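You operate a simulated robot arm through the tools that you are given. There is no shell and no other tool. Be economical: measure what you need, move in short steps, check, and stop when the job is done.

You run a simulated two-armed robot. Do the job below in one go: nothing can be reset, and whatever is moved stays where it is left.

Task
Close the drawer of the steel table. Turn the dial of lane one to 6. Push the slide of the lid press shut. Take the glove box on the top of the crate table and put it away on the wall shelf under the glove holder. Put the blue cup in the bowl of the steel sink. Put the grey tub on the upper deck of the trolley away on the low board of the small steel table by the curved rail. Press the key c of the keypad three times. Put the green hand brush on the top of the steel bench away on the upper ledge of the feed table. Put the white filter that says "medium" from the top of the steel bench on the place y7 of the steel bench under the lamp and the white filter that says "rough" on the place y4 of the steel bench under the lamp. The order is free. Set down upright: glove box, blue cup.

Only the result counts: the job must be done as asked and must still hold three seconds after the hand-in. Knocking over, shifting, dropping, spilling or breaking anything else fails it. A push-on lid holds only when it is set on centred and level and pressed home; a screw cap is set on level and turned clockwise until tight.

Robot
Two 7-joint arms with two-finger parallel grippers on one trunk, on a base that drives. Base frame: it is fixed to the floor where the robot stands at the start and does not move with it; the origin is under the middle of the robot, x ahead of it, y to its left, z up. Readings come in m, degrees, newtons and seconds.
The left shoulder is at the start at [0.05, 0.161, 1.048], the right one opposite. With the tool pointing down near the work surface each hand reaches from about 0.2 to 0.68 m from the robot's upright axis, wherever it stands, measured 20 degrees to its own side. Places, roughly: blue cup (7x7x8 cm) [-0.5, 1.1, 0.8]; bowl of the steel sink [-2.5, -1, 0.7]; dial of lane one [1.7, 0.1, 1.1]; drawer of the steel table [0.6, -0.2, 0.7]; glove box [1, 2.75, 0.75]; green hand brush (15x5x6 cm) [-0.8, -5.6, 0.9]; grey tub [-0.5, 1, 0.75]; key c of the keypad [-2.3, -4, 0.9]; low board of the small steel table by the curved r [-0.24, -1.14, 0.36]; place Y4 of the steel bench under the lamp [2.5, -6, 0.9]; place Y7 of the steel bench under the lamp [3.1, -5.4, 0.9]; slide of the lid press [2.2, 1.1, 0.9]; upper ledge of the feed table (15x52 cm) [-0.46, -3.24, 0.62]; wall shelf under the glove holder [-1.8, 0, 0.9]; white filter [-0.75, -5.5, 1]. Payload 3.43 kg a hand.
Tool frame (each hand has its own): the origin (TCP) lies between the finger pads and is the grasp point; the fingertips stand 0.03 m ahead of it; z points along the fingers, y is the line along which they close. The gripper opens to 0.094 m. The fingers are 0.028 m wide and 0.01 m thick; the gripper's body (0.05 by 0.096 m) begins 0.055 m behind the TCP.
Orientation is told as [roll, pitch, yaw] about the base's x, y, z axes, in that order, counted from this pose: with the fingers straight down and closing along the base's y, the tool's x points along the base's -x, its y along +y and its z along -z.

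Tools
- The arms move only by the tool arm_command. It takes "left_series", "right_series" or both (then of equal length, played together; a hand with none holds still); each is a list of rows, each an object of numbers (a shift or turn left out is 0, a gripper value left out holds the last): "dx", "dy", "dz": the shift along the tool's x, y, z in m; "wx", "wy", "wz": the turn, a rotation vector about the tool's x, y, z in degrees; "gripper": the opening, from 0 (shut) to 1 (fully open). In form: [{"dx": .., "dy": .., "dz": .., "wx": .., "wy": .., "wz": .., "gripper": ..}, ...]. A call has 1 to 20 rows; each row shifts and turns the commanded pose from where the row before left it, along the tool's axes as they then stand. Rows are played at 5 a second. More than 0.05 m and 8.6 degrees between two rows, or a gripper value outside its range, and nothing of the call is played. Where a pose cannot be reached the arm comes as near as it can. A force on the tool above 40 N (or 10 N above the force at the start of the call, whichever is more), or a blocked arm, ends the call early, and 0.2 s more pass. Each finger travels about 0.045 m/s and halts on what it meets, pressing with about 42 N; the grip force reading is that of the motor and also rises with nothing between the fingers. The clock runs only during rows and for 0.2 s after the last one: add rows that do not move to give the fingers time. It gives the time, the measured TCP pose, the force on the tool (base axes), the opening and the grip force at its end, in the units of the frame above (readings bear some noise), with the torque about the TCP (base axes, N m) and any sound that the robot's microphone picked up.
- Cameras (640 x 400 px; columns grow to the right, rows downward): "scene" is now at [0.1171, -0.0245, 1.1556]; the picture's right is [-0.31, -0.95, 0.00], its down [-0.68, 0.22, -0.70] and it looks along [0.67, -0.22, -0.71] (base axes); focal length 270 px, centre (320, 200). "left" rides on the left gripper at [0.076, -0.014, -0.103] in its tool frame; the picture's right is [0.18, 0.98, 0.00], its down [-0.75, 0.14, -0.64] and it looks along [-0.63, 0.12, 0.77] (tool axes); focal length 243 px, centre (320, 200). "right" rides on the right gripper at [0.076, 0.014, -0.102] in its tool frame; the picture's right is [-0.18, 0.98, 0.00], its down [-0.75, -0.14, -0.64] and it looks along [-0.63, -0.12, 0.77] (tool axes); focal length 243 px, centre (320, 200). There is no depth. A picture from a camera that has moved, and an enlarged one, comes with that camera's place and axes in the base frame and with its lens.
- camera(camera): a new picture of that camera. No time passes.
- lift_body(by): slides the trunk up (or, below 0, down) by that many m; the arms and the scene camera ride with it, the base frame stays. It gives what a move gives, with no picture.
- drive_base(legs): drives the robot by 1 to 6 legs, each [ahead, left, turn to the left] in m, m and degrees, along the robot's own axes; the way and the turn of a leg run together, so that a leg with both is an arc; at most 1.5 m and 180 degrees a leg. The arms and the cameras ride along, it lands a little off, and it stops where it bumps. It gives what a move gives.
- pan_tilt(pan, tilt): turns the head with the scene camera to pan (to the left, within 80 degrees either way) and tilt (down, from -29 to 69), counted from straight ahead of the robot. It gives what a move gives.
- enlarge(camera, box): a new picture of the part [left, top, right, bottom] of that camera's present view, enlarged. No time passes.
- finish_job(): hands the job in; it is judged then, once.

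Go step by step. Nothing tells you exact positions but the pictures and the camera data: compare them with the known pose of the tool, close in by small moves and look again before you grip or let go. The budget is 483 turns and 238 pictures, counting those below and the enlarged ones. Unless the task says otherwise, let go and move clear before handing in.

The tools are called as a command line: name --argument value ..., lists and objects as JSON in quotes. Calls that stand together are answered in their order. arm_command: Moves the arms, as the interface text tells. Its arguments: {"type":"object","properties":{"left_series":{"type":"array","items":{"type":"object","properties":{"dx":{"type":"number"},"dy":{"type":"number"},"dz":{"type":"number"},"wx":{"type":"number"},"wy":{"type":"number"},"wz":{"type":"number"},"gripper":{"type":"number"}}}},"right_series":{"type":"array","items":{"type":"object","properties":{"dx":{"type":"number"},"dy":{"type":"number"},"dz":{"type":"number"},"wx":{"type":"number"},"wy":{"type":"number"},"wz":{"type":"number"},"gripper":{"type":"number"}}}}},"required":[]} The other tools are called the same way: lift_body (by) slides the trunk up or down; drive_base (legs) drives the base; pan_tilt (pan, tilt) turns the head that bears the scene camera; camera (camera) takes a picture; enlarge (camera, box) takes an enlarged picture of a part of a camera's view; finish_job () hands the job in.

At the start:

```text
clock: 0.0
left_tcp_pos: [0.5109, 0.1103, 0.9212]
left_ee_rot: [0.0, 0.1, 0.1]
left_wrist_force: [-1.1, 0.1, 0.2]
left_wrist_torque: [-0.01, -0.02, -0.02]
left_gripper_width: 0.0939
left_grasp_force: 0.0
right_tcp_pos: [0.4508, -0.3436, 0.8774]
right_ee_rot: [0.0, 0.1, 0.0]
right_wrist_force: [0.2, -0.1, -0.1]
right_wrist_torque: [-0.01, -0.01, 0.0]
right_gripper_width: 0.094
right_grasp_force: 0.0
trunk travel left (down, up): [-0.075, 0.192]
robot x, y, heading: [0.0014, 0.0002, -0.2]
head pan, tilt: [-18.2, 45.4]
```

scene: 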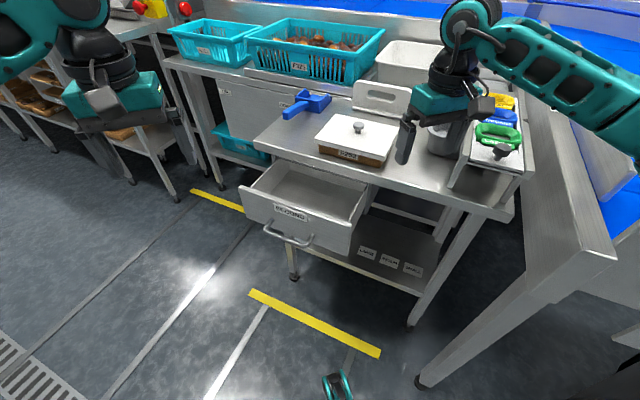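
right: 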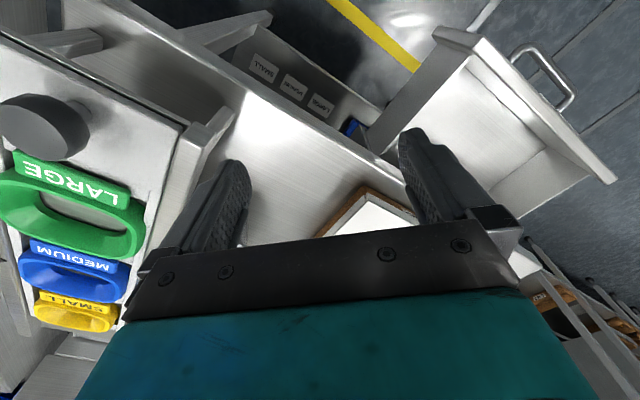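
left: 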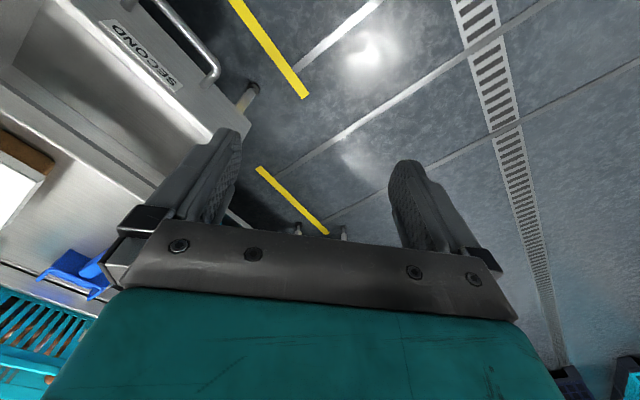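

I see the open drawer "SECOND" of the steel table just ahead, with its front facing diagonally left. I will survey the surroundings first.

pan_tilt --pan 75 --tilt 20

camera --camera "scene"

pan_tilt --pan 0 --tilt 15

camera --camera "scene"

pan_tilt --pan -75 --tilt 20

camera --camera "scene"

```text
clock: 1.7
left_tcp_pos: [0.5089, 0.1117, 0.9204]
left_ee_rot: [0.0, 0.0, 0.1]
left_wrist_force: [-0.1, -0.4, 0.4]
left_wrist_torque: [-0.01, -0.01, 0.0]
left_gripper_width: 0.0941
left_grasp_force: 0.1
right_tcp_pos: [0.4516, -0.344, 0.8766]
right_ee_rot: [0.0, 0.1, 0.0]
right_wrist_force: [0.0, -0.9, 0.3]
right_wrist_torque: [0.01, -0.02, -0.01]
right_gripper_width: 0.0941
right_grasp_force: 0.0
trunk travel left (down, up): [-0.075, 0.192]
robot x, y, heading: [-0.0014, 0.0008, 0.1]
head pan, tilt: [75.0, 20.0]
```

```text
234 pictures are left
camera scene: at [0.0643, 0.0907, 1.1947], right [0.97, -0.26, 0.0], down [-0.09, -0.33, -0.94], along [0.24, 0.91, -0.34], focal length 270 px, centre (320, 200)
```

scene: 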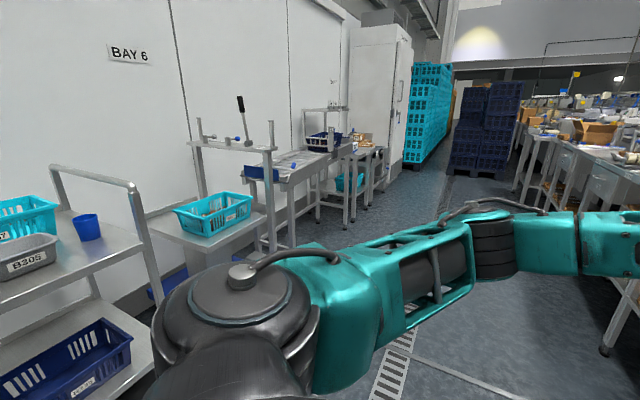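

```text
clock: 3.1
left_tcp_pos: [0.5102, 0.111, 0.9201]
left_ee_rot: [0.0, 0.0, 0.0]
left_wrist_force: [-0.5, -0.3, 0.8]
left_wrist_torque: [0.02, -0.01, 0.04]
left_gripper_width: 0.0941
left_grasp_force: 0.0
right_tcp_pos: [0.4516, -0.3437, 0.8781]
right_ee_rot: [0.0, 0.0, 0.0]
right_wrist_force: [0.1, 0.2, -0.6]
right_wrist_torque: [-0.01, 0.0, -0.01]
right_gripper_width: 0.0941
right_grasp_force: 0.1
trunk travel left (down, up): [-0.075, 0.192]
robot x, y, heading: [0.0006, -0.0003, -0.2]
head pan, tilt: [0.0, 15.0]
```

```text
233 pictures are left
camera scene: at [0.1335, 0.0009, 1.2029], right [0.0, -1.0, 0.0], down [-0.26, 0.0, -0.97], along [0.97, 0.0, -0.26], focal length 270 px, centre (320, 200)
```

scene: 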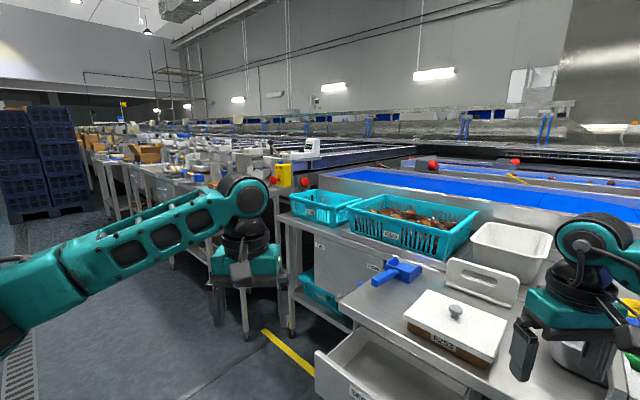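

```text
clock: 4.6
left_tcp_pos: [0.51, 0.1105, 0.9203]
left_ee_rot: [0.0, -0.1, 0.1]
left_wrist_force: [0.4, 0.8, 0.8]
left_wrist_torque: [-0.04, -0.01, -0.02]
left_gripper_width: 0.094
left_grasp_force: 0.2
right_tcp_pos: [0.4515, -0.3438, 0.8769]
right_ee_rot: [0.0, 0.0, 0.0]
right_wrist_force: [-0.3, 0.3, 0.2]
right_wrist_torque: [-0.01, 0.01, 0.01]
right_gripper_width: 0.0941
right_grasp_force: 0.0
trunk travel left (down, up): [-0.075, 0.192]
robot x, y, heading: [-0.0021, 0.0029, -0.0]
head pan, tilt: [-75.0, 20.0]
```

```text
232 pictures are left
camera scene: at [0.0643, -0.0891, 1.1947], right [-0.97, -0.26, 0.0], down [-0.09, 0.33, -0.94], along [0.24, -0.91, -0.34], focal length 270 px, centre (320, 200)
```

scene: 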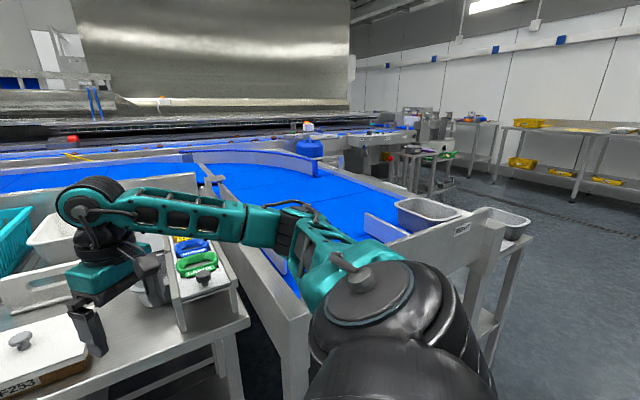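

The table and surroundings are clear. Now a closer look at the drawer.

pan_tilt --pan -25 --tilt 55

camera --camera "scene"

```text
clock: 5.8
left_tcp_pos: [0.5101, 0.1102, 0.9194]
left_ee_rot: [0.0, 0.0, 0.2]
left_wrist_force: [-0.3, 1.2, -0.4]
left_wrist_torque: [-0.01, 0.01, 0.0]
left_gripper_width: 0.094
left_grasp_force: 0.1
right_tcp_pos: [0.4518, -0.3433, 0.8774]
right_ee_rot: [0.0, 0.0, -0.1]
right_wrist_force: [0.7, 0.1, -0.1]
right_wrist_torque: [0.01, 0.0, 0.0]
right_gripper_width: 0.094
right_grasp_force: 0.0
trunk travel left (down, up): [-0.075, 0.192]
robot x, y, heading: [0.0022, 0.0012, -0.0]
head pan, tilt: [-25.0, 55.0]
```

```text
231 pictures are left
camera scene: at [0.1054, -0.0297, 1.1427], right [-0.42, -0.91, 0.0], down [-0.74, 0.35, -0.57], along [0.52, -0.24, -0.82], focal length 270 px, centre (320, 200)
```

scene: 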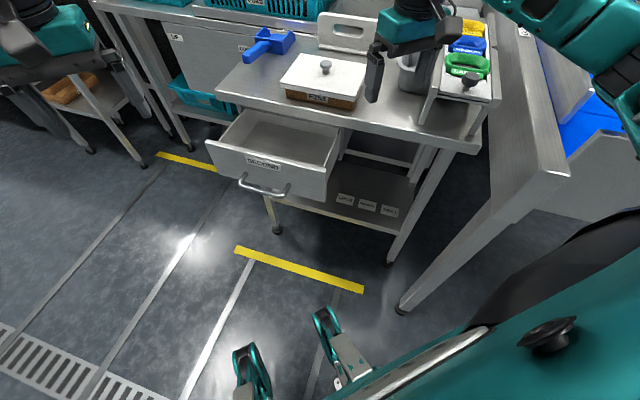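

The drawer front's label is near (0.49,-0.085,0.73), facing (-0.7,0.7). I'll close the left gripper, tilt it toward the push direction, then approach.

arm_command --left_series '[{"gripper": 0, "wx": 5.3, "wy": -5.3}, {"wx": 5.3, "wy": -5.3}, {"wx": 5.3, "wy": -5.3}, {"wx": 5.3, "wy": -5.3}, {"wx": 5.3, "wy": -5.3}, {"wx": 5.3, "wy": -5.3}, {}]'

```text
clock: 7.4
left_tcp_pos: [0.5104, 0.1105, 0.919]
left_ee_rot: [-35.3, -30.1, 9.9]
left_wrist_force: [0.6, 0.2, 0.0]
left_wrist_torque: [0.02, 0.0, 0.01]
left_gripper_width: 0.0
left_grasp_force: 33.0
right_tcp_pos: [0.4513, -0.3434, 0.877]
right_ee_rot: [-0.1, 0.1, 0.0]
right_wrist_force: [0.2, 0.2, -0.1]
right_wrist_torque: [-0.01, 0.05, 0.01]
right_gripper_width: 0.094
right_grasp_force: 0.2
trunk travel left (down, up): [-0.075, 0.192]
robot x, y, heading: [0.0016, -0.0001, 0.2]
head pan, tilt: [-25.0, 55.0]
```

arm_command --left_series '[{"dx": 0.028, "dy": -0.015, "dz": 0.0283}, {"dx": 0.028, "dy": -0.015, "dz": 0.0283}, {"dx": 0.028, "dy": -0.015, "dz": 0.0283}, {"dx": 0.028, "dy": -0.015, "dz": 0.0283}, {"dx": 0.028, "dy": -0.015, "dz": 0.0283}, {}]'

camera --camera "scene"

camera --camera "left"

```text
clock: 8.8
left_tcp_pos: [0.4484, -0.0442, 0.7866]
left_ee_rot: [-35.2, -29.9, 9.8]
left_wrist_force: [0.5, 0.4, -0.4]
left_wrist_torque: [-0.02, -0.02, 0.02]
left_gripper_width: 0.0003
left_grasp_force: 32.9
right_tcp_pos: [0.4515, -0.3443, 0.8776]
right_ee_rot: [0.0, -0.1, 0.0]
right_wrist_force: [0.2, 0.2, -0.1]
right_wrist_torque: [0.02, 0.03, 0.02]
right_gripper_width: 0.094
right_grasp_force: 0.1
trunk travel left (down, up): [-0.075, 0.192]
robot x, y, heading: [-0.0018, 0.0002, -0.0]
head pan, tilt: [-25.0, 55.0]
```

```text
230 pictures are left
camera scene: at [0.1054, -0.0297, 1.1426], right [-0.42, -0.91, 0.0], down [-0.74, 0.35, -0.57], along [0.52, -0.24, -0.82], focal length 270 px, centre (320, 200)
```

scene: 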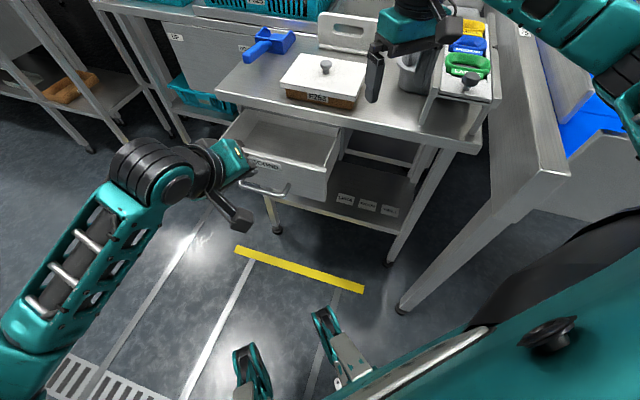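

```text
229 pictures are left
camera left: at [0.3308, -0.0182, 0.8278], right [-0.01, 0.81, -0.58], down [0.34, 0.55, 0.76], along [0.94, -0.19, -0.29], focal length 243 px, centre (320, 200)
```

left: 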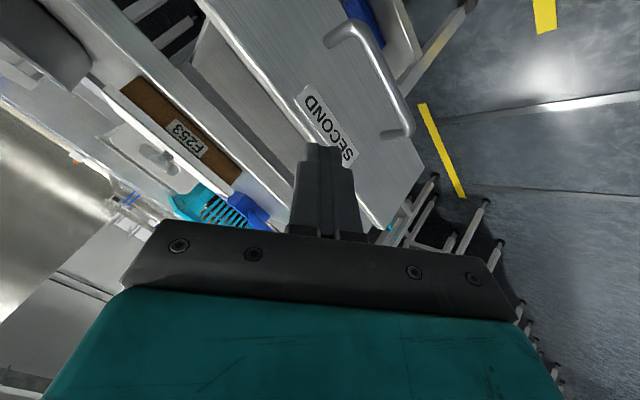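

Fingers aim at the label, just above the handle. Lower a bit and push.

arm_command --left_series '[{"dx": 0.0175, "dy": 0.0175, "dz": 0.0247}, {"dx": -0.01, "dy": -0.01, "dz": 0.01414}, {"dx": -0.01, "dy": -0.01, "dz": 0.01414}, {"dx": -0.01, "dy": -0.01, "dz": 0.01414}, {"dx": -0.01, "dy": -0.01, "dz": 0.01414}, {"dx": -0.01, "dy": -0.01, "dz": 0.01414}, {"dx": -0.01, "dy": -0.01, "dz": 0.01414}, {}]'

camera --camera "scene"

```text
clock: 10.6
left_tcp_pos: [0.5368, -0.1308, 0.7534]
left_ee_rot: [-35.3, -29.9, 9.8]
left_wrist_force: [0.0, 0.0, 1.1]
left_wrist_torque: [-0.01, -0.01, -0.03]
left_gripper_width: 0.0001
left_grasp_force: 33.3
right_tcp_pos: [0.4519, -0.3436, 0.8775]
right_ee_rot: [-0.1, 0.0, 0.0]
right_wrist_force: [-0.1, -0.3, -0.2]
right_wrist_torque: [-0.05, 0.01, -0.02]
right_gripper_width: 0.094
right_grasp_force: 0.1
trunk travel left (down, up): [-0.075, 0.192]
robot x, y, heading: [-0.0029, 0.0008, -0.3]
head pan, tilt: [-25.0, 55.0]
```

```text
228 pictures are left
camera scene: at [0.1054, -0.0297, 1.1426], right [-0.42, -0.91, 0.0], down [-0.74, 0.35, -0.57], along [0.52, -0.24, -0.82], focal length 270 px, centre (320, 200)
```

scene: 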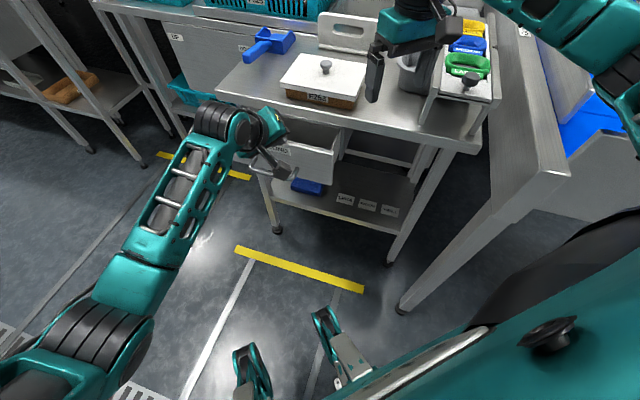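

The drawer is moving in. Continue pushing until resistance.

arm_command --left_series '[{"dx": -0.0075, "dy": -0.0075, "dz": 0.0106}, {"dx": -0.0075, "dy": -0.0075, "dz": 0.0106}, {"dx": -0.0075, "dy": -0.0075, "dz": 0.0106}, {"dx": -0.0075, "dy": -0.0075, "dz": 0.0106}, {"dx": -0.0075, "dy": -0.0075, "dz": 0.0106}, {}]'

camera --camera "scene"

camera --camera "left"

```text
clock: 12.0
left_tcp_pos: [0.5857, -0.1788, 0.7524]
left_ee_rot: [-35.0, -30.0, 9.7]
left_wrist_force: [-36.1, 10.8, 14.8]
left_wrist_torque: [-0.22, 0.01, -0.45]
left_gripper_width: 0.0
left_grasp_force: 32.8
right_tcp_pos: [0.4483, -0.3425, 0.8795]
right_ee_rot: [-0.1, -0.2, -0.1]
right_wrist_force: [0.5, -0.8, -0.3]
right_wrist_torque: [0.01, 0.01, -0.04]
right_gripper_width: 0.0941
right_grasp_force: 0.0
trunk travel left (down, up): [-0.075, 0.192]
robot x, y, heading: [-0.0024, 0.0021, 0.2]
head pan, tilt: [-25.0, 55.0]
```

```text
227 pictures are left
camera scene: at [0.1014, -0.0285, 1.1433], right [-0.42, -0.91, 0.0], down [-0.74, 0.35, -0.58], along [0.52, -0.24, -0.82], focal length 270 px, centre (320, 200)
```

scene: 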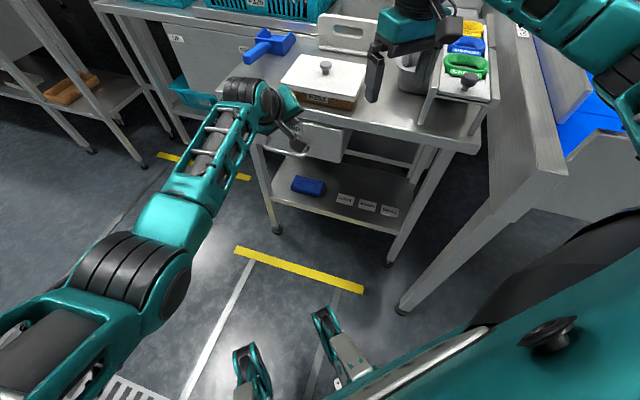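

```text
226 pictures are left
camera left: at [0.4682, -0.1534, 0.7952], right [-0.02, 0.81, -0.58], down [0.34, 0.55, 0.76], along [0.94, -0.19, -0.29], focal length 243 px, centre (320, 200)
```

left: 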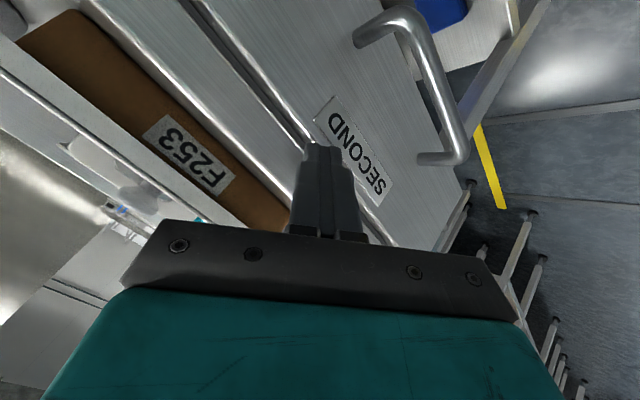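

Contact with ~40 N; back off and inspect.

arm_command --left_series '[{"dx": 0.015, "dy": 0.015, "dz": -0.0212}, {"dx": 0.02, "dy": 0.02, "dz": -0.0283}, {"dx": 0.02, "dy": 0.02, "dz": -0.0283}, {"dx": 0.01, "dy": 0.01, "dz": -0.0283}, {}]'

enlarge --camera "scene" --box '[200, 60, 400, 220]'

camera --camera "left"

```text
clock: 13.2
left_tcp_pos: [0.4964, -0.0797, 0.7707]
left_ee_rot: [-35.1, -31.5, 10.0]
left_wrist_force: [-0.1, 0.8, 0.5]
left_wrist_torque: [0.0, -0.03, 0.0]
left_gripper_width: 0.0001
left_grasp_force: 32.7
right_tcp_pos: [0.4506, -0.3432, 0.8766]
right_ee_rot: [0.0, 0.0, 0.0]
right_wrist_force: [0.6, 0.4, 0.9]
right_wrist_torque: [-0.01, 0.02, 0.01]
right_gripper_width: 0.094
right_grasp_force: 0.0
trunk travel left (down, up): [-0.075, 0.192]
robot x, y, heading: [-0.0026, 0.0024, 0.1]
head pan, tilt: [-25.0, 55.0]
```

```text
2.50 times, centred on (300, 140) of scene
camera zoom: at [0.1054, -0.0296, 1.1426], right [-0.42, -0.91, 0.0], down [-0.74, 0.35, -0.57], along [0.52, -0.24, -0.82], focal length 676 px, centre (370, 350)
```

zoom: 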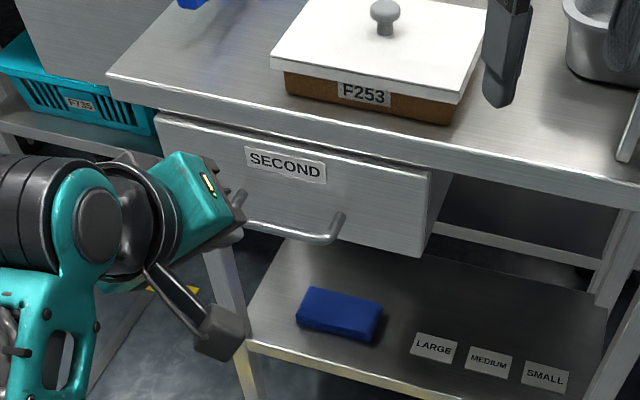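

```text
224 pictures are left
camera left: at [0.3773, -0.0543, 0.811], right [0.0, 0.82, -0.58], down [0.32, 0.55, 0.77], along [0.95, -0.18, -0.27], focal length 243 px, centre (320, 200)
```

left: 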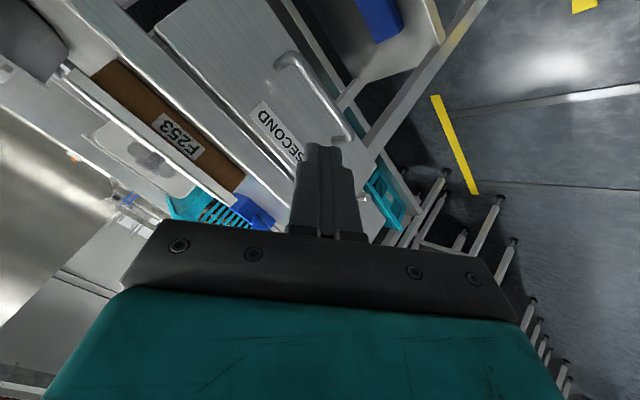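

The drawer is shut (panel hit its stop flush under the tabletop). Now I fold both arms into a travel posture.

arm_command --left_series '[{"dx": 0.02, "dy": 0.02, "dz": -0.03}, {"wx": -5.3, "wy": 5.3, "dz": -0.03}, {"wx": -5.3, "wy": 5.3, "dz": -0.03}, {"wx": -5.3, "wy": 5.3, "dz": -0.03}, {"wx": -5.3, "wy": 5.3, "dz": -0.03}, {"wx": -5.3, "wy": 5.3, "dz": -0.03}, {"wx": -5.3, "wy": 5.3, "dz": -0.03}, {}]' --right_series '[{"dz": -0.03}, {"dz": -0.03}, {"dz": -0.03}, {"dz": -0.03}, {"dx": 0.03, "dy": 0.03}, {"dx": 0.03, "dy": 0.03}, {"dx": 0.03, "dy": 0.03}, {"dx": 0.03, "dy": 0.03}]'

camera --camera "scene"

```text
clock: 15.0
left_tcp_pos: [0.4031, 0.0014, 0.9209]
left_ee_rot: [0.0, 0.1, 0.2]
left_wrist_force: [-0.1, 0.0, 0.4]
left_wrist_torque: [-0.05, 0.0, -0.02]
left_gripper_width: 0.0002
left_grasp_force: 32.7
right_tcp_pos: [0.3307, -0.2208, 0.9973]
right_ee_rot: [-0.1, 0.0, -0.1]
right_wrist_force: [-0.1, 0.0, 0.8]
right_wrist_torque: [0.0, -0.01, -0.03]
right_gripper_width: 0.0939
right_grasp_force: 0.1
trunk travel left (down, up): [-0.075, 0.192]
robot x, y, heading: [-0.0021, -0.0018, 0.2]
head pan, tilt: [-25.0, 55.0]
```

```text
223 pictures are left
camera scene: at [0.1054, -0.0295, 1.1427], right [-0.42, -0.91, 0.0], down [-0.74, 0.35, -0.57], along [0.52, -0.24, -0.82], focal length 270 px, centre (320, 200)
```

scene: 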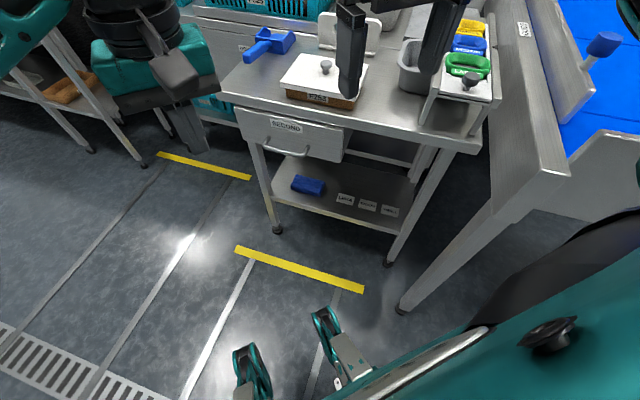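

arm_command --left_series '[{"dx": 0.015, "dy": 0.04, "dz": -0.018}, {"dx": 0.015, "dy": 0.04, "dz": -0.018}, {"dx": 0.015, "dy": 0.04, "dz": -0.018}, {"dx": 0.015, "dy": 0.04, "dz": -0.018}, {"dx": 0.015, "dy": 0.04, "dz": -0.018}, {}]'

pan_tilt --pan 15 --tilt 15

camera --camera "scene"

enlarge --camera "scene" --box '[240, 100, 480, 250]'

```text
clock: 16.4
left_tcp_pos: [0.3284, 0.2033, 1.0143]
left_ee_rot: [0.1, 0.0, 0.1]
left_wrist_force: [0.0, -0.1, 0.3]
left_wrist_torque: [0.01, -0.01, 0.01]
left_gripper_width: 0.0
left_grasp_force: 33.2
right_tcp_pos: [0.3305, -0.2217, 0.996]
right_ee_rot: [0.0, 0.0, 0.0]
right_wrist_force: [0.1, -0.1, 0.6]
right_wrist_torque: [0.0, -0.01, 0.0]
right_gripper_width: 0.094
right_grasp_force: 0.0
trunk travel left (down, up): [-0.075, 0.192]
robot x, y, heading: [0.0005, -0.0032, -0.1]
head pan, tilt: [-25.0, 55.0]
```

```text
clock: 17.5
left_tcp_pos: [0.3275, 0.2021, 1.0129]
left_ee_rot: [0.0, 0.0, 0.1]
left_wrist_force: [0.0, -0.9, -0.7]
left_wrist_torque: [-0.04, -0.03, 0.02]
left_gripper_width: 0.0001
left_grasp_force: 33.3
right_tcp_pos: [0.3309, -0.2209, 0.9962]
right_ee_rot: [0.0, 0.0, 0.0]
right_wrist_force: [-0.3, 1.1, 0.5]
right_wrist_torque: [0.02, 0.01, -0.01]
right_gripper_width: 0.0937
right_grasp_force: 0.1
trunk travel left (down, up): [-0.075, 0.192]
robot x, y, heading: [0.0018, -0.0029, 0.0]
head pan, tilt: [15.0, 15.0]
```

```text
222 pictures are left
camera scene: at [0.1304, 0.0249, 1.2028], right [0.26, -0.97, 0.0], down [-0.25, -0.07, -0.97], along [0.93, 0.25, -0.26], focal length 270 px, centre (320, 200)
```

scene: 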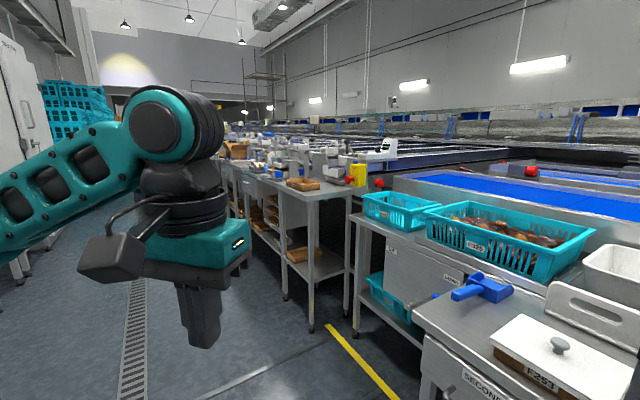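

```text
2.67 times, centred on (360, 175) of scene
camera zoom: at [0.1304, 0.0249, 1.2028], right [0.26, -0.97, 0.0], down [-0.25, -0.07, -0.97], along [0.93, 0.25, -0.26], focal length 721 px, centre (213, 267)
```

zoom: 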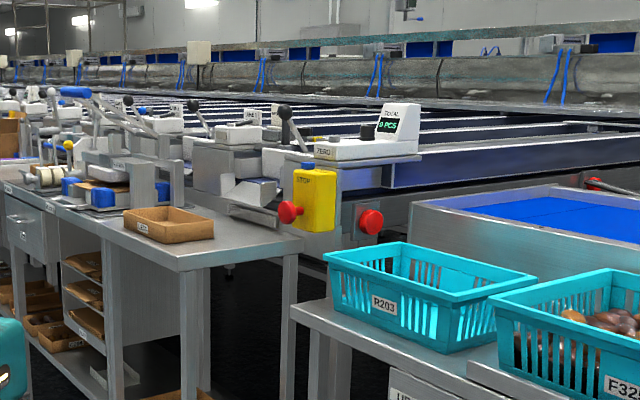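

The "TOTAL / 0 PCS" device with a dark knob matches the dial of lane one; the press is on the next tables. Drive along the aisle in front of them and look.

drive_base --legs '[[0, 0, 42], [1.2, 0, 0]]'

pan_tilt --pan -75 --tilt 20

camera --camera "scene"

pan_tilt --pan -20 --tilt 20

camera --camera "scene"

```text
clock: 25.5
left_tcp_pos: [1.0142, 1.1606, 1.0127]
left_ee_rot: [0.0, 0.0, 40.5]
left_wrist_force: [-0.5, -0.5, -0.8]
left_wrist_torque: [0.0, -0.03, -0.02]
left_gripper_width: 0.0
left_grasp_force: 33.0
right_tcp_pos: [1.2888, 0.8403, 0.997]
right_ee_rot: [0.1, 0.0, 40.4]
right_wrist_force: [0.3, 0.3, -0.7]
right_wrist_torque: [-0.01, 0.0, 0.04]
right_gripper_width: 0.0939
right_grasp_force: 0.1
trunk travel left (down, up): [-0.075, 0.192]
robot x, y, heading: [0.8945, 0.796, 40.4]
head pan, tilt: [15.0, 15.0]
```

```text
clock: 27.2
left_tcp_pos: [1.0139, 1.1612, 1.0121]
left_ee_rot: [0.0, 0.0, 40.5]
left_wrist_force: [0.2, 0.2, 0.8]
left_wrist_torque: [0.03, 0.03, 0.0]
left_gripper_width: 0.0001
left_grasp_force: 33.1
right_tcp_pos: [1.2899, 0.8407, 0.9976]
right_ee_rot: [-0.1, 0.0, 40.3]
right_wrist_force: [-0.3, 0.3, 0.3]
right_wrist_torque: [-0.01, 0.03, -0.02]
right_gripper_width: 0.0937
right_grasp_force: 0.0
trunk travel left (down, up): [-0.075, 0.192]
robot x, y, heading: [0.8929, 0.7961, 40.3]
head pan, tilt: [-75.0, 20.0]
```

```text
220 pictures are left
camera scene: at [1.0017, 0.7683, 1.1947], right [-0.57, -0.82, 0.0], down [-0.28, 0.19, -0.94], along [0.77, -0.53, -0.34], focal length 270 px, centre (320, 200)
```

scene: 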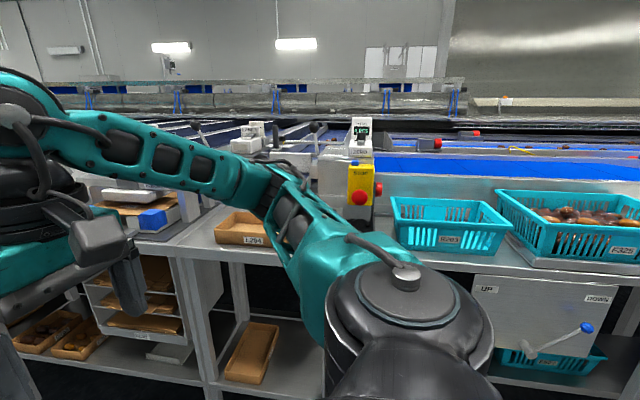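

```text
clock: 28.4
left_tcp_pos: [1.0144, 1.1612, 1.0134]
left_ee_rot: [0.1, -0.1, 40.6]
left_wrist_force: [0.8, 0.3, 0.6]
left_wrist_torque: [0.01, 0.03, -0.04]
left_gripper_width: 0.0
left_grasp_force: 33.2
right_tcp_pos: [1.2907, 0.8403, 0.9975]
right_ee_rot: [0.0, 0.0, 40.4]
right_wrist_force: [-0.5, -1.2, 0.6]
right_wrist_torque: [-0.02, 0.04, 0.01]
right_gripper_width: 0.0941
right_grasp_force: 0.1
trunk travel left (down, up): [-0.075, 0.192]
robot x, y, heading: [0.8937, 0.796, 40.2]
head pan, tilt: [-20.0, 20.0]
```

```text
219 pictures are left
camera scene: at [1.0124, 0.8535, 1.1947], right [0.35, -0.94, 0.0], down [-0.32, -0.12, -0.94], along [0.88, 0.33, -0.34], focal length 270 px, centre (320, 200)
```

scene: 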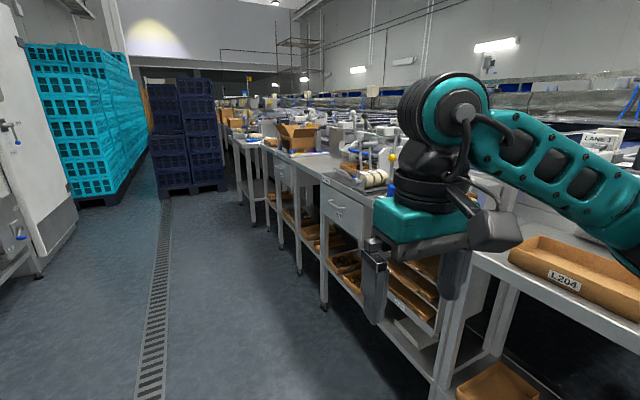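

drive_base --legs '[[0, 0, -85]]'

pan_tilt --pan 0 --tilt 25

camera --camera "scene"

enlarge --camera "scene" --box '[240, 100, 400, 200]'

```text
clock: 32.5
left_tcp_pos: [1.2687, 0.7038, 1.0126]
left_ee_rot: [0.0, 0.0, -45.0]
left_wrist_force: [0.3, 0.8, -0.2]
left_wrist_torque: [-0.01, 0.0, 0.01]
left_gripper_width: 0.0
left_grasp_force: 32.5
right_tcp_pos: [0.972, 0.4032, 0.9972]
right_ee_rot: [0.1, 0.0, -45.1]
right_wrist_force: [-0.2, 1.0, 0.5]
right_wrist_torque: [0.03, -0.01, 0.03]
right_gripper_width: 0.0939
right_grasp_force: 0.1
trunk travel left (down, up): [-0.075, 0.192]
robot x, y, heading: [0.8934, 0.793, -45.1]
head pan, tilt: [-20.0, 20.0]
```

```text
clock: 33.3
left_tcp_pos: [1.2684, 0.7044, 1.0127]
left_ee_rot: [0.0, 0.0, -45.0]
left_wrist_force: [0.3, 0.7, -0.1]
left_wrist_torque: [0.02, -0.01, -0.02]
left_gripper_width: 0.0
left_grasp_force: 32.6
right_tcp_pos: [0.9724, 0.4035, 0.9972]
right_ee_rot: [-0.1, 0.0, -45.1]
right_wrist_force: [-0.2, -0.4, -0.6]
right_wrist_torque: [0.03, -0.04, 0.0]
right_gripper_width: 0.0941
right_grasp_force: 0.0
trunk travel left (down, up): [-0.075, 0.192]
robot x, y, heading: [0.8907, 0.7957, -45.2]
head pan, tilt: [0.0, 25.0]
```

```text
218 pictures are left
camera scene: at [0.9879, 0.7017, 1.1867], right [-0.71, -0.71, 0.0], down [-0.3, 0.3, -0.91], along [0.64, -0.64, -0.42], focal length 270 px, centre (320, 200)
```

scene: 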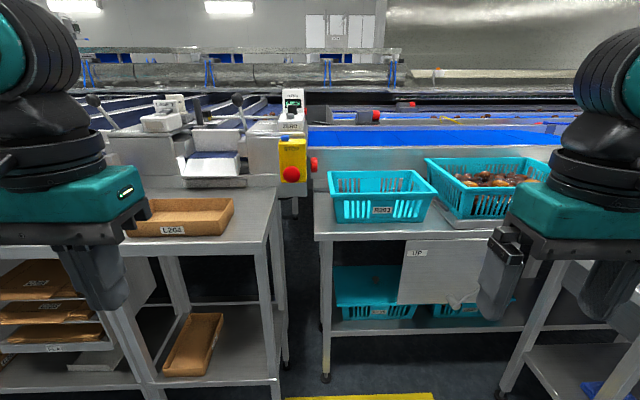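

```text
4.00 times, centred on (320, 150) of scene
camera zoom: at [0.9879, 0.7017, 1.1867], right [-0.71, -0.71, 0.0], down [-0.3, 0.3, -0.91], along [0.64, -0.64, -0.42], focal length 1081 px, centre (320, 400)
```

zoom: 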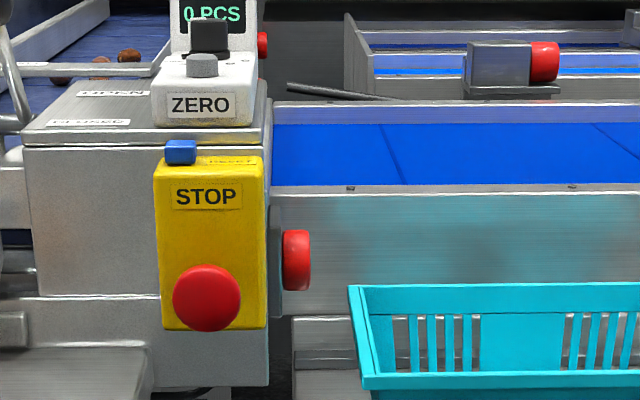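

enlarge --camera "scene" --box '[262, 80, 326, 140]'

```text
6.67 times, centred on (294, 110) of scene
camera zoom: at [0.9879, 0.7017, 1.1867], right [-0.71, -0.71, 0.0], down [-0.3, 0.3, -0.91], along [0.64, -0.64, -0.42], focal length 1802 px, centre (493, 800)
```

zoom: 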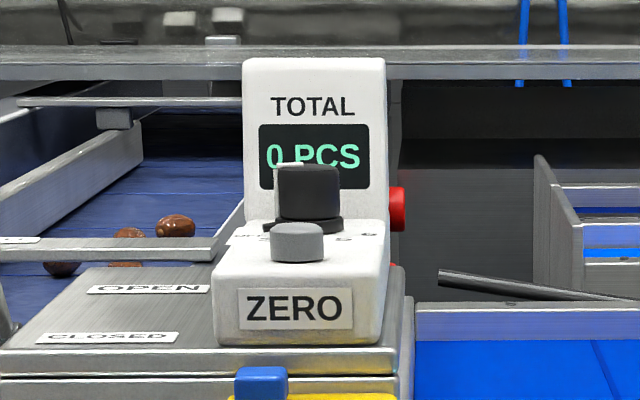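

The dial is the black knob beside the ZERO button, vertical axis, ~1.05 m ahead. I move closer and raise the trunk.

drive_base --legs '[[0.4, -0.1, 0]]'

lift_body --by 0.15

pan_tilt --pan 15 --tilt 30

camera --camera "scene"

enlarge --camera "scene" --box '[270, 80, 370, 180]'

```text
clock: 35.9
left_tcp_pos: [1.4808, 0.345, 1.0138]
left_ee_rot: [0.0, 0.0, -45.4]
left_wrist_force: [-0.1, -0.6, -0.5]
left_wrist_torque: [-0.02, 0.0, 0.03]
left_gripper_width: 0.0004
left_grasp_force: 33.0
right_tcp_pos: [1.1809, 0.0467, 0.9965]
right_ee_rot: [0.0, 0.0, -45.5]
right_wrist_force: [0.7, -0.5, -0.3]
right_wrist_torque: [-0.01, -0.01, 0.0]
right_gripper_width: 0.094
right_grasp_force: 0.0
trunk travel left (down, up): [-0.075, 0.192]
robot x, y, heading: [1.1038, 0.4422, -45.6]
head pan, tilt: [0.0, 25.0]
```

```text
clock: 37.6
left_tcp_pos: [1.4808, 0.346, 1.1622]
left_ee_rot: [0.1, -0.1, -45.4]
left_wrist_force: [-0.4, 0.2, -0.7]
left_wrist_torque: [0.03, 0.0, 0.03]
left_gripper_width: 0.0
left_grasp_force: 33.3
right_tcp_pos: [1.1804, 0.0465, 1.1464]
right_ee_rot: [0.0, 0.1, -45.5]
right_wrist_force: [-0.9, 0.7, 0.8]
right_wrist_torque: [0.02, 0.01, -0.01]
right_gripper_width: 0.0938
right_grasp_force: 0.1
trunk travel left (down, up): [-0.225, 0.042]
robot x, y, heading: [1.1051, 0.4381, -45.4]
head pan, tilt: [0.0, 25.0]
```

```text
clock: 38.4
left_tcp_pos: [1.4805, 0.3447, 1.1637]
left_ee_rot: [0.0, 0.0, -45.3]
left_wrist_force: [-0.3, 0.1, 0.5]
left_wrist_torque: [0.03, 0.03, -0.01]
left_gripper_width: 0.0
left_grasp_force: 32.8
right_tcp_pos: [1.1805, 0.0473, 1.1467]
right_ee_rot: [0.0, 0.0, -45.5]
right_wrist_force: [0.8, -0.8, 0.9]
right_wrist_torque: [-0.02, -0.03, 0.0]
right_gripper_width: 0.0943
right_grasp_force: 0.1
trunk travel left (down, up): [-0.225, 0.042]
robot x, y, heading: [1.1052, 0.4373, -45.4]
head pan, tilt: [15.0, 30.0]
```

```text
215 pictures are left
camera scene: at [1.2124, 0.3648, 1.3287], right [-0.51, -0.86, 0.0], down [-0.43, 0.25, -0.87], along [0.75, -0.44, -0.5], focal length 270 px, centre (320, 200)
```

scene: 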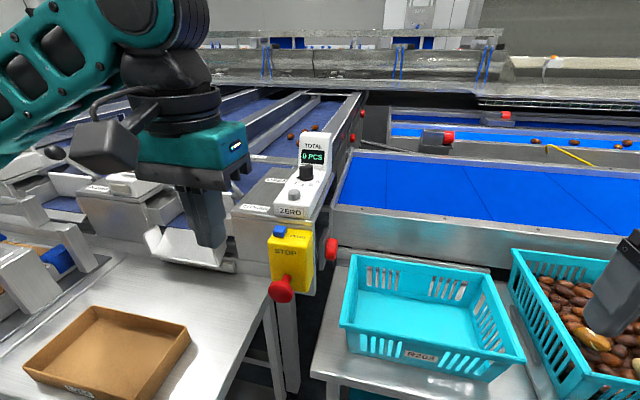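

```text
4.00 times, centred on (320, 130) of scene
camera zoom: at [1.2124, 0.3648, 1.3287], right [-0.51, -0.86, 0.0], down [-0.43, 0.25, -0.87], along [0.75, -0.44, -0.5], focal length 1081 px, centre (320, 480)
```

zoom: 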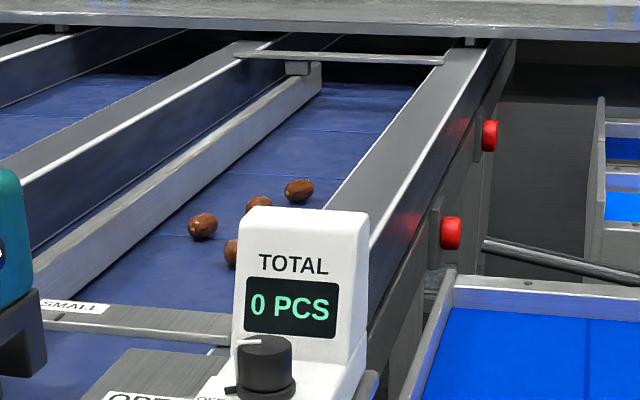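

enlarge --camera "scene" --box '[276, 156, 340, 216]'

```text
6.67 times, centred on (308, 186) of scene
camera zoom: at [1.2124, 0.3648, 1.3287], right [-0.51, -0.86, 0.0], down [-0.43, 0.25, -0.87], along [0.75, -0.44, -0.5], focal length 1802 px, centre (400, 293)
```

zoom: 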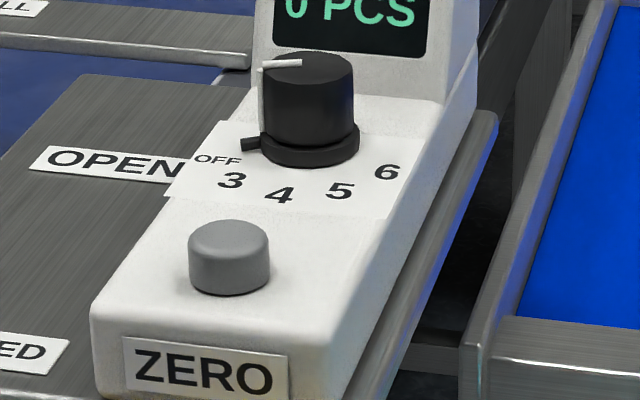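

Knob centre triangulates to about (1.709, 0.110, 1.083); the pointer is at OFF (≈45°) and 6 is at ≈225°, i.e. 180° counter‑clockwise. I move the left hand above it and look with its camera.

arm_command --left_series '[{"dx": -0.04, "gripper": 0.75}, {"dx": -0.04}, {"dx": -0.04}, {"dx": -0.04}, {"dx": -0.04}, {"dx": -0.04}, {"dx": -0.04}, {"dx": -0.03}, {}, {}]'

camera --camera "left"

enlarge --camera "scene" --box '[220, 60, 380, 220]'

```text
clock: 40.6
left_tcp_pos: [1.6897, 0.1308, 1.1628]
left_ee_rot: [0.0, -0.1, -45.6]
left_wrist_force: [-0.5, -1.5, -0.2]
left_wrist_torque: [0.0, -0.02, -0.05]
left_gripper_width: 0.0705
left_grasp_force: 0.0
left hand out of reach, approached as far as the arm can: row 8
right_tcp_pos: [1.1812, 0.0466, 1.146]
right_ee_rot: [-0.1, 0.0, -45.5]
right_wrist_force: [0.8, 0.0, -1.4]
right_wrist_torque: [-0.05, 0.03, 0.01]
right_gripper_width: 0.0939
right_grasp_force: 0.2
trunk travel left (down, up): [-0.225, 0.042]
robot x, y, heading: [1.1086, 0.4322, -45.3]
head pan, tilt: [15.0, 30.0]
```

```text
212 pictures are left
camera left: at [1.6272, 0.1737, 1.2654], right [0.57, 0.82, 0.0], down [0.63, -0.44, 0.64], along [0.53, -0.37, -0.77], focal length 243 px, centre (320, 200)
```

left: 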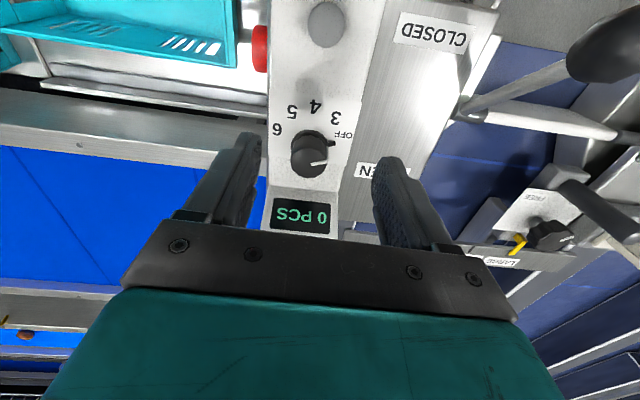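

```text
2.50 times, centred on (300, 140) of scene
camera zoom: at [1.2125, 0.3649, 1.3287], right [-0.51, -0.86, 0.0], down [-0.43, 0.25, -0.87], along [0.75, -0.44, -0.5], focal length 676 px, centre (370, 350)
```

zoom: 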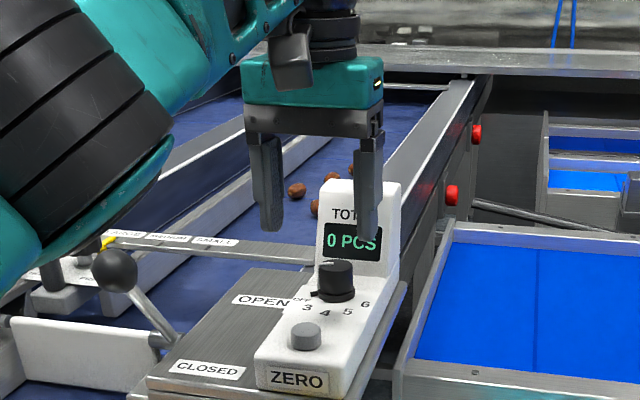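

The arm is ~3 cm short, so I creep the base forward 4 cm.

drive_base --legs '[[0.04, 0, 0]]'

camera --camera "left"

```text
clock: 41.4
left_tcp_pos: [1.697, 0.1258, 1.1638]
left_ee_rot: [0.0, -0.1, -45.1]
left_wrist_force: [0.6, 0.0, -0.3]
left_wrist_torque: [0.02, -0.01, -0.01]
left_gripper_width: 0.0705
left_grasp_force: 0.0
right_tcp_pos: [1.1885, 0.0377, 1.1469]
right_ee_rot: [0.0, 0.1, -45.3]
right_wrist_force: [-1.3, -0.4, 0.2]
right_wrist_torque: [-0.03, 0.0, 0.01]
right_gripper_width: 0.0941
right_grasp_force: 0.0
trunk travel left (down, up): [-0.225, 0.042]
robot x, y, heading: [1.1142, 0.43, -45.3]
head pan, tilt: [15.0, 30.0]
stopped in leg 1: the robot was blocked; the commanded pose is now the measured one
```

```text
210 pictures are left
camera left: at [1.6339, 0.1685, 1.2662], right [0.57, 0.82, 0.0], down [0.63, -0.43, 0.64], along [0.53, -0.37, -0.76], focal length 243 px, centre (320, 200)
```

left: 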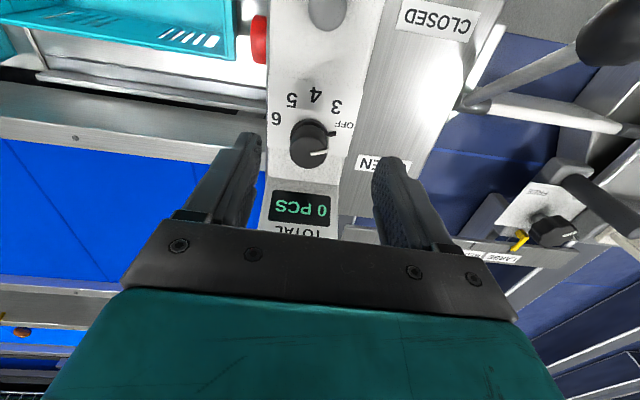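

Touched the table front, so no further. I lower the hand, which gains a little reach, and correct 17 mm forward, 7 mm right.

arm_command --left_series '[{"dz": 0.015, "dy": -0.007}, {"dz": 0.015, "dx": -0.006}, {"dx": -0.006}, {"dx": -0.005}, {}]'

camera --camera "left"

```text
clock: 42.6
left_tcp_pos: [1.6989, 0.1191, 1.1343]
left_ee_rot: [0.0, -0.1, -45.3]
left_wrist_force: [-0.1, -0.3, -0.5]
left_wrist_torque: [0.03, -0.01, -0.02]
left_gripper_width: 0.0704
left_grasp_force: 0.2
left hand out of reach, approached as far as the arm can: row 3, 4
right_tcp_pos: [1.1891, 0.0399, 1.1459]
right_ee_rot: [-0.1, 0.0, -45.2]
right_wrist_force: [0.6, 0.2, 0.2]
right_wrist_torque: [0.01, -0.02, -0.02]
right_gripper_width: 0.0941
right_grasp_force: 0.1
trunk travel left (down, up): [-0.225, 0.042]
robot x, y, heading: [1.1117, 0.4313, -45.5]
head pan, tilt: [15.0, 30.0]
```

```text
209 pictures are left
camera left: at [1.6362, 0.1606, 1.2359], right [0.57, 0.82, 0.0], down [0.63, -0.43, 0.64], along [0.53, -0.37, -0.76], focal length 243 px, centre (320, 200)
```

left: 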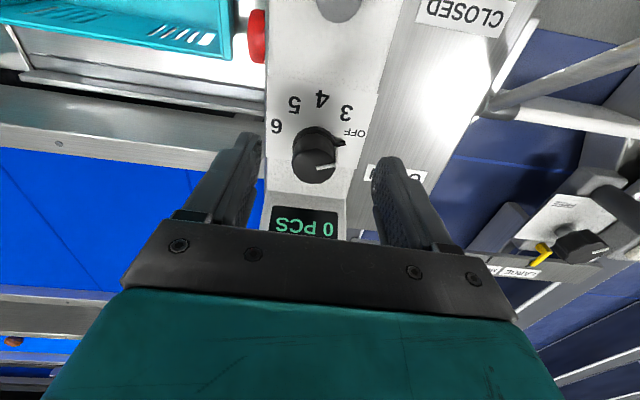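

lift_body --by 0.04

arm_command --left_series '[{"dz": 0.02}, {"dz": 0.02}, {"dz": 0.015}, {"dx": -0.004}, {"dx": -0.004}, {}]'

camera --camera "left"

```text
clock: 43.4
left_tcp_pos: [1.7001, 0.1178, 1.1728]
left_ee_rot: [0.0, -0.2, -45.2]
left_wrist_force: [-0.1, 0.1, 1.1]
left_wrist_torque: [0.0, 0.02, 0.01]
left_gripper_width: 0.0706
left_grasp_force: 0.0
right_tcp_pos: [1.1885, 0.0389, 1.186]
right_ee_rot: [0.0, 0.1, -45.2]
right_wrist_force: [-0.2, -0.3, 0.4]
right_wrist_torque: [-0.01, 0.02, 0.01]
right_gripper_width: 0.0941
right_grasp_force: 0.0
trunk travel left (down, up): [-0.265, 0.002]
robot x, y, heading: [1.1108, 0.4297, -45.2]
head pan, tilt: [15.0, 30.0]
```

```text
clock: 44.8
left_tcp_pos: [1.7052, 0.1114, 1.1178]
left_ee_rot: [0.0, -0.2, -45.2]
left_wrist_force: [0.2, -0.6, -0.3]
left_wrist_torque: [0.03, 0.0, -0.03]
left_gripper_width: 0.0704
left_grasp_force: 0.1
left hand out of reach, approached as far as the arm can: row 2, 5
right_tcp_pos: [1.1882, 0.0407, 1.186]
right_ee_rot: [0.0, 0.0, -45.1]
right_wrist_force: [-0.3, -0.6, 0.4]
right_wrist_torque: [-0.01, -0.03, 0.04]
right_gripper_width: 0.094
right_grasp_force: 0.0
trunk travel left (down, up): [-0.265, 0.002]
robot x, y, heading: [1.1154, 0.4315, -45.3]
head pan, tilt: [15.0, 30.0]
```

```text
208 pictures are left
camera left: at [1.6423, 0.154, 1.2217], right [0.57, 0.82, 0.0], down [0.63, -0.43, 0.64], along [0.53, -0.37, -0.76], focal length 243 px, centre (320, 200)
```

left: 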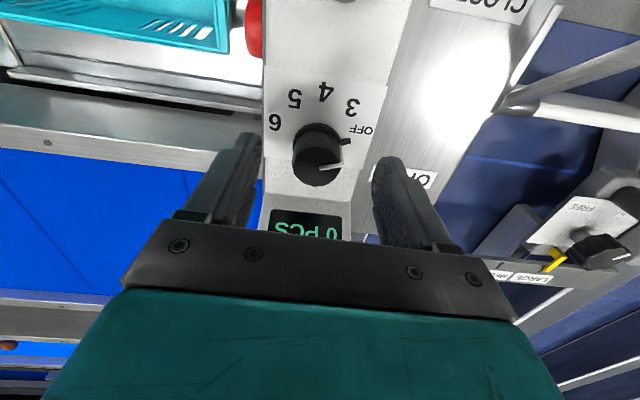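

Well centred over the knob. Pre-rotate clockwise 45°, lower, and grip.

arm_command --left_series '[{"wz": 7.5}, {"wz": 7.5}, {"wz": 7.5}, {"wz": 7.5}, {"wz": 7.5}, {"wz": 7.5}, {"dz": 0.01}, {"dz": 0.01}, {}]'

camera --camera "left"

enlarge --camera "scene" --box '[260, 120, 380, 220]'

```text
clock: 46.8
left_tcp_pos: [1.7053, 0.1117, 1.098]
left_ee_rot: [0.0, 0.0, -90.2]
left_wrist_force: [0.5, 0.3, 0.5]
left_wrist_torque: [-0.01, -0.01, 0.0]
left_gripper_width: 0.0703
left_grasp_force: 0.1
right_tcp_pos: [1.1885, 0.0382, 1.1869]
right_ee_rot: [0.0, 0.0, -45.2]
right_wrist_force: [0.4, -0.4, -0.1]
right_wrist_torque: [0.0, 0.04, 0.01]
right_gripper_width: 0.0939
right_grasp_force: 0.0
trunk travel left (down, up): [-0.265, 0.002]
robot x, y, heading: [1.1083, 0.4321, -45.3]
head pan, tilt: [15.0, 30.0]
```

```text
207 pictures are left
camera left: at [1.692, 0.1868, 1.2013], right [0.98, 0.18, 0.0], down [0.14, -0.75, 0.64], along [0.12, -0.63, -0.77], focal length 243 px, centre (320, 200)
```

left: 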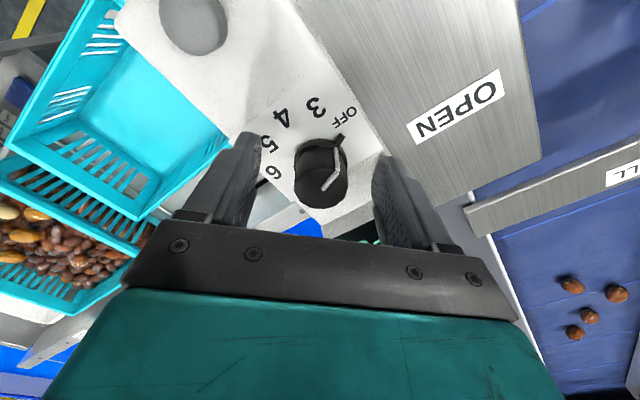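

```text
4.00 times, centred on (320, 170) of scene
camera zoom: at [1.2187, 0.3578, 1.3687], right [-0.5, -0.86, 0.0], down [-0.43, 0.25, -0.87], along [0.75, -0.44, -0.5], focal length 1081 px, centre (320, 320)
```

zoom: 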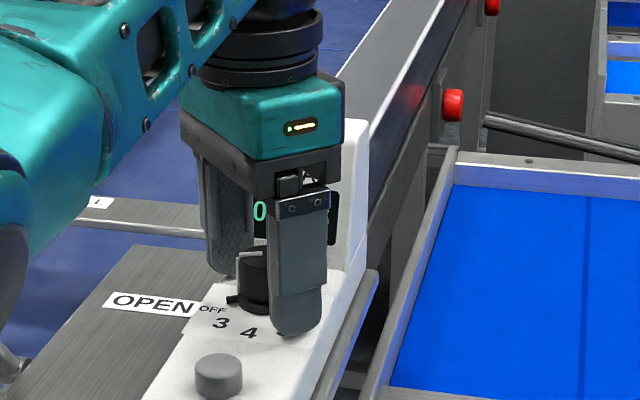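

arm_command --left_series '[{"dz": -0.003, "gripper": 0}, {}, {}, {}, {}, {"wz": -7.5}, {"wz": -7.5}, {"wz": -7.5}, {"wz": -7.5}, {"wz": -7.5}, {"wz": -7.5}, {}]'

enlarge --camera "left" --box '[220, 80, 420, 240]'

```text
clock: 49.4
left_tcp_pos: [1.7044, 0.1111, 1.1012]
left_ee_rot: [0.0, -0.2, -45.1]
left_wrist_force: [-9.3, -1.1, -3.1]
left_wrist_torque: [-0.59, -0.27, -0.07]
left_gripper_width: 0.0298
left_grasp_force: 44.9
right_tcp_pos: [1.1871, 0.0405, 1.186]
right_ee_rot: [-0.1, -0.1, -45.3]
right_wrist_force: [-0.1, -0.5, -0.1]
right_wrist_torque: [0.0, 0.03, 0.01]
right_gripper_width: 0.0939
right_grasp_force: 0.0
trunk travel left (down, up): [-0.265, 0.002]
robot x, y, heading: [1.1083, 0.4303, -45.2]
head pan, tilt: [15.0, 30.0]
```

```text
2.50 times, centred on (320, 160) of left
camera zoom: at [1.6408, 0.1534, 1.2044], right [0.57, 0.82, 0.0], down [0.63, -0.43, 0.64], along [0.53, -0.37, -0.77], focal length 606 px, centre (320, 300)
```

zoom: 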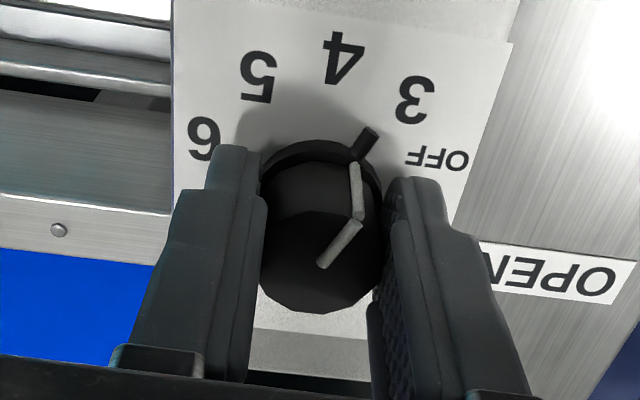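

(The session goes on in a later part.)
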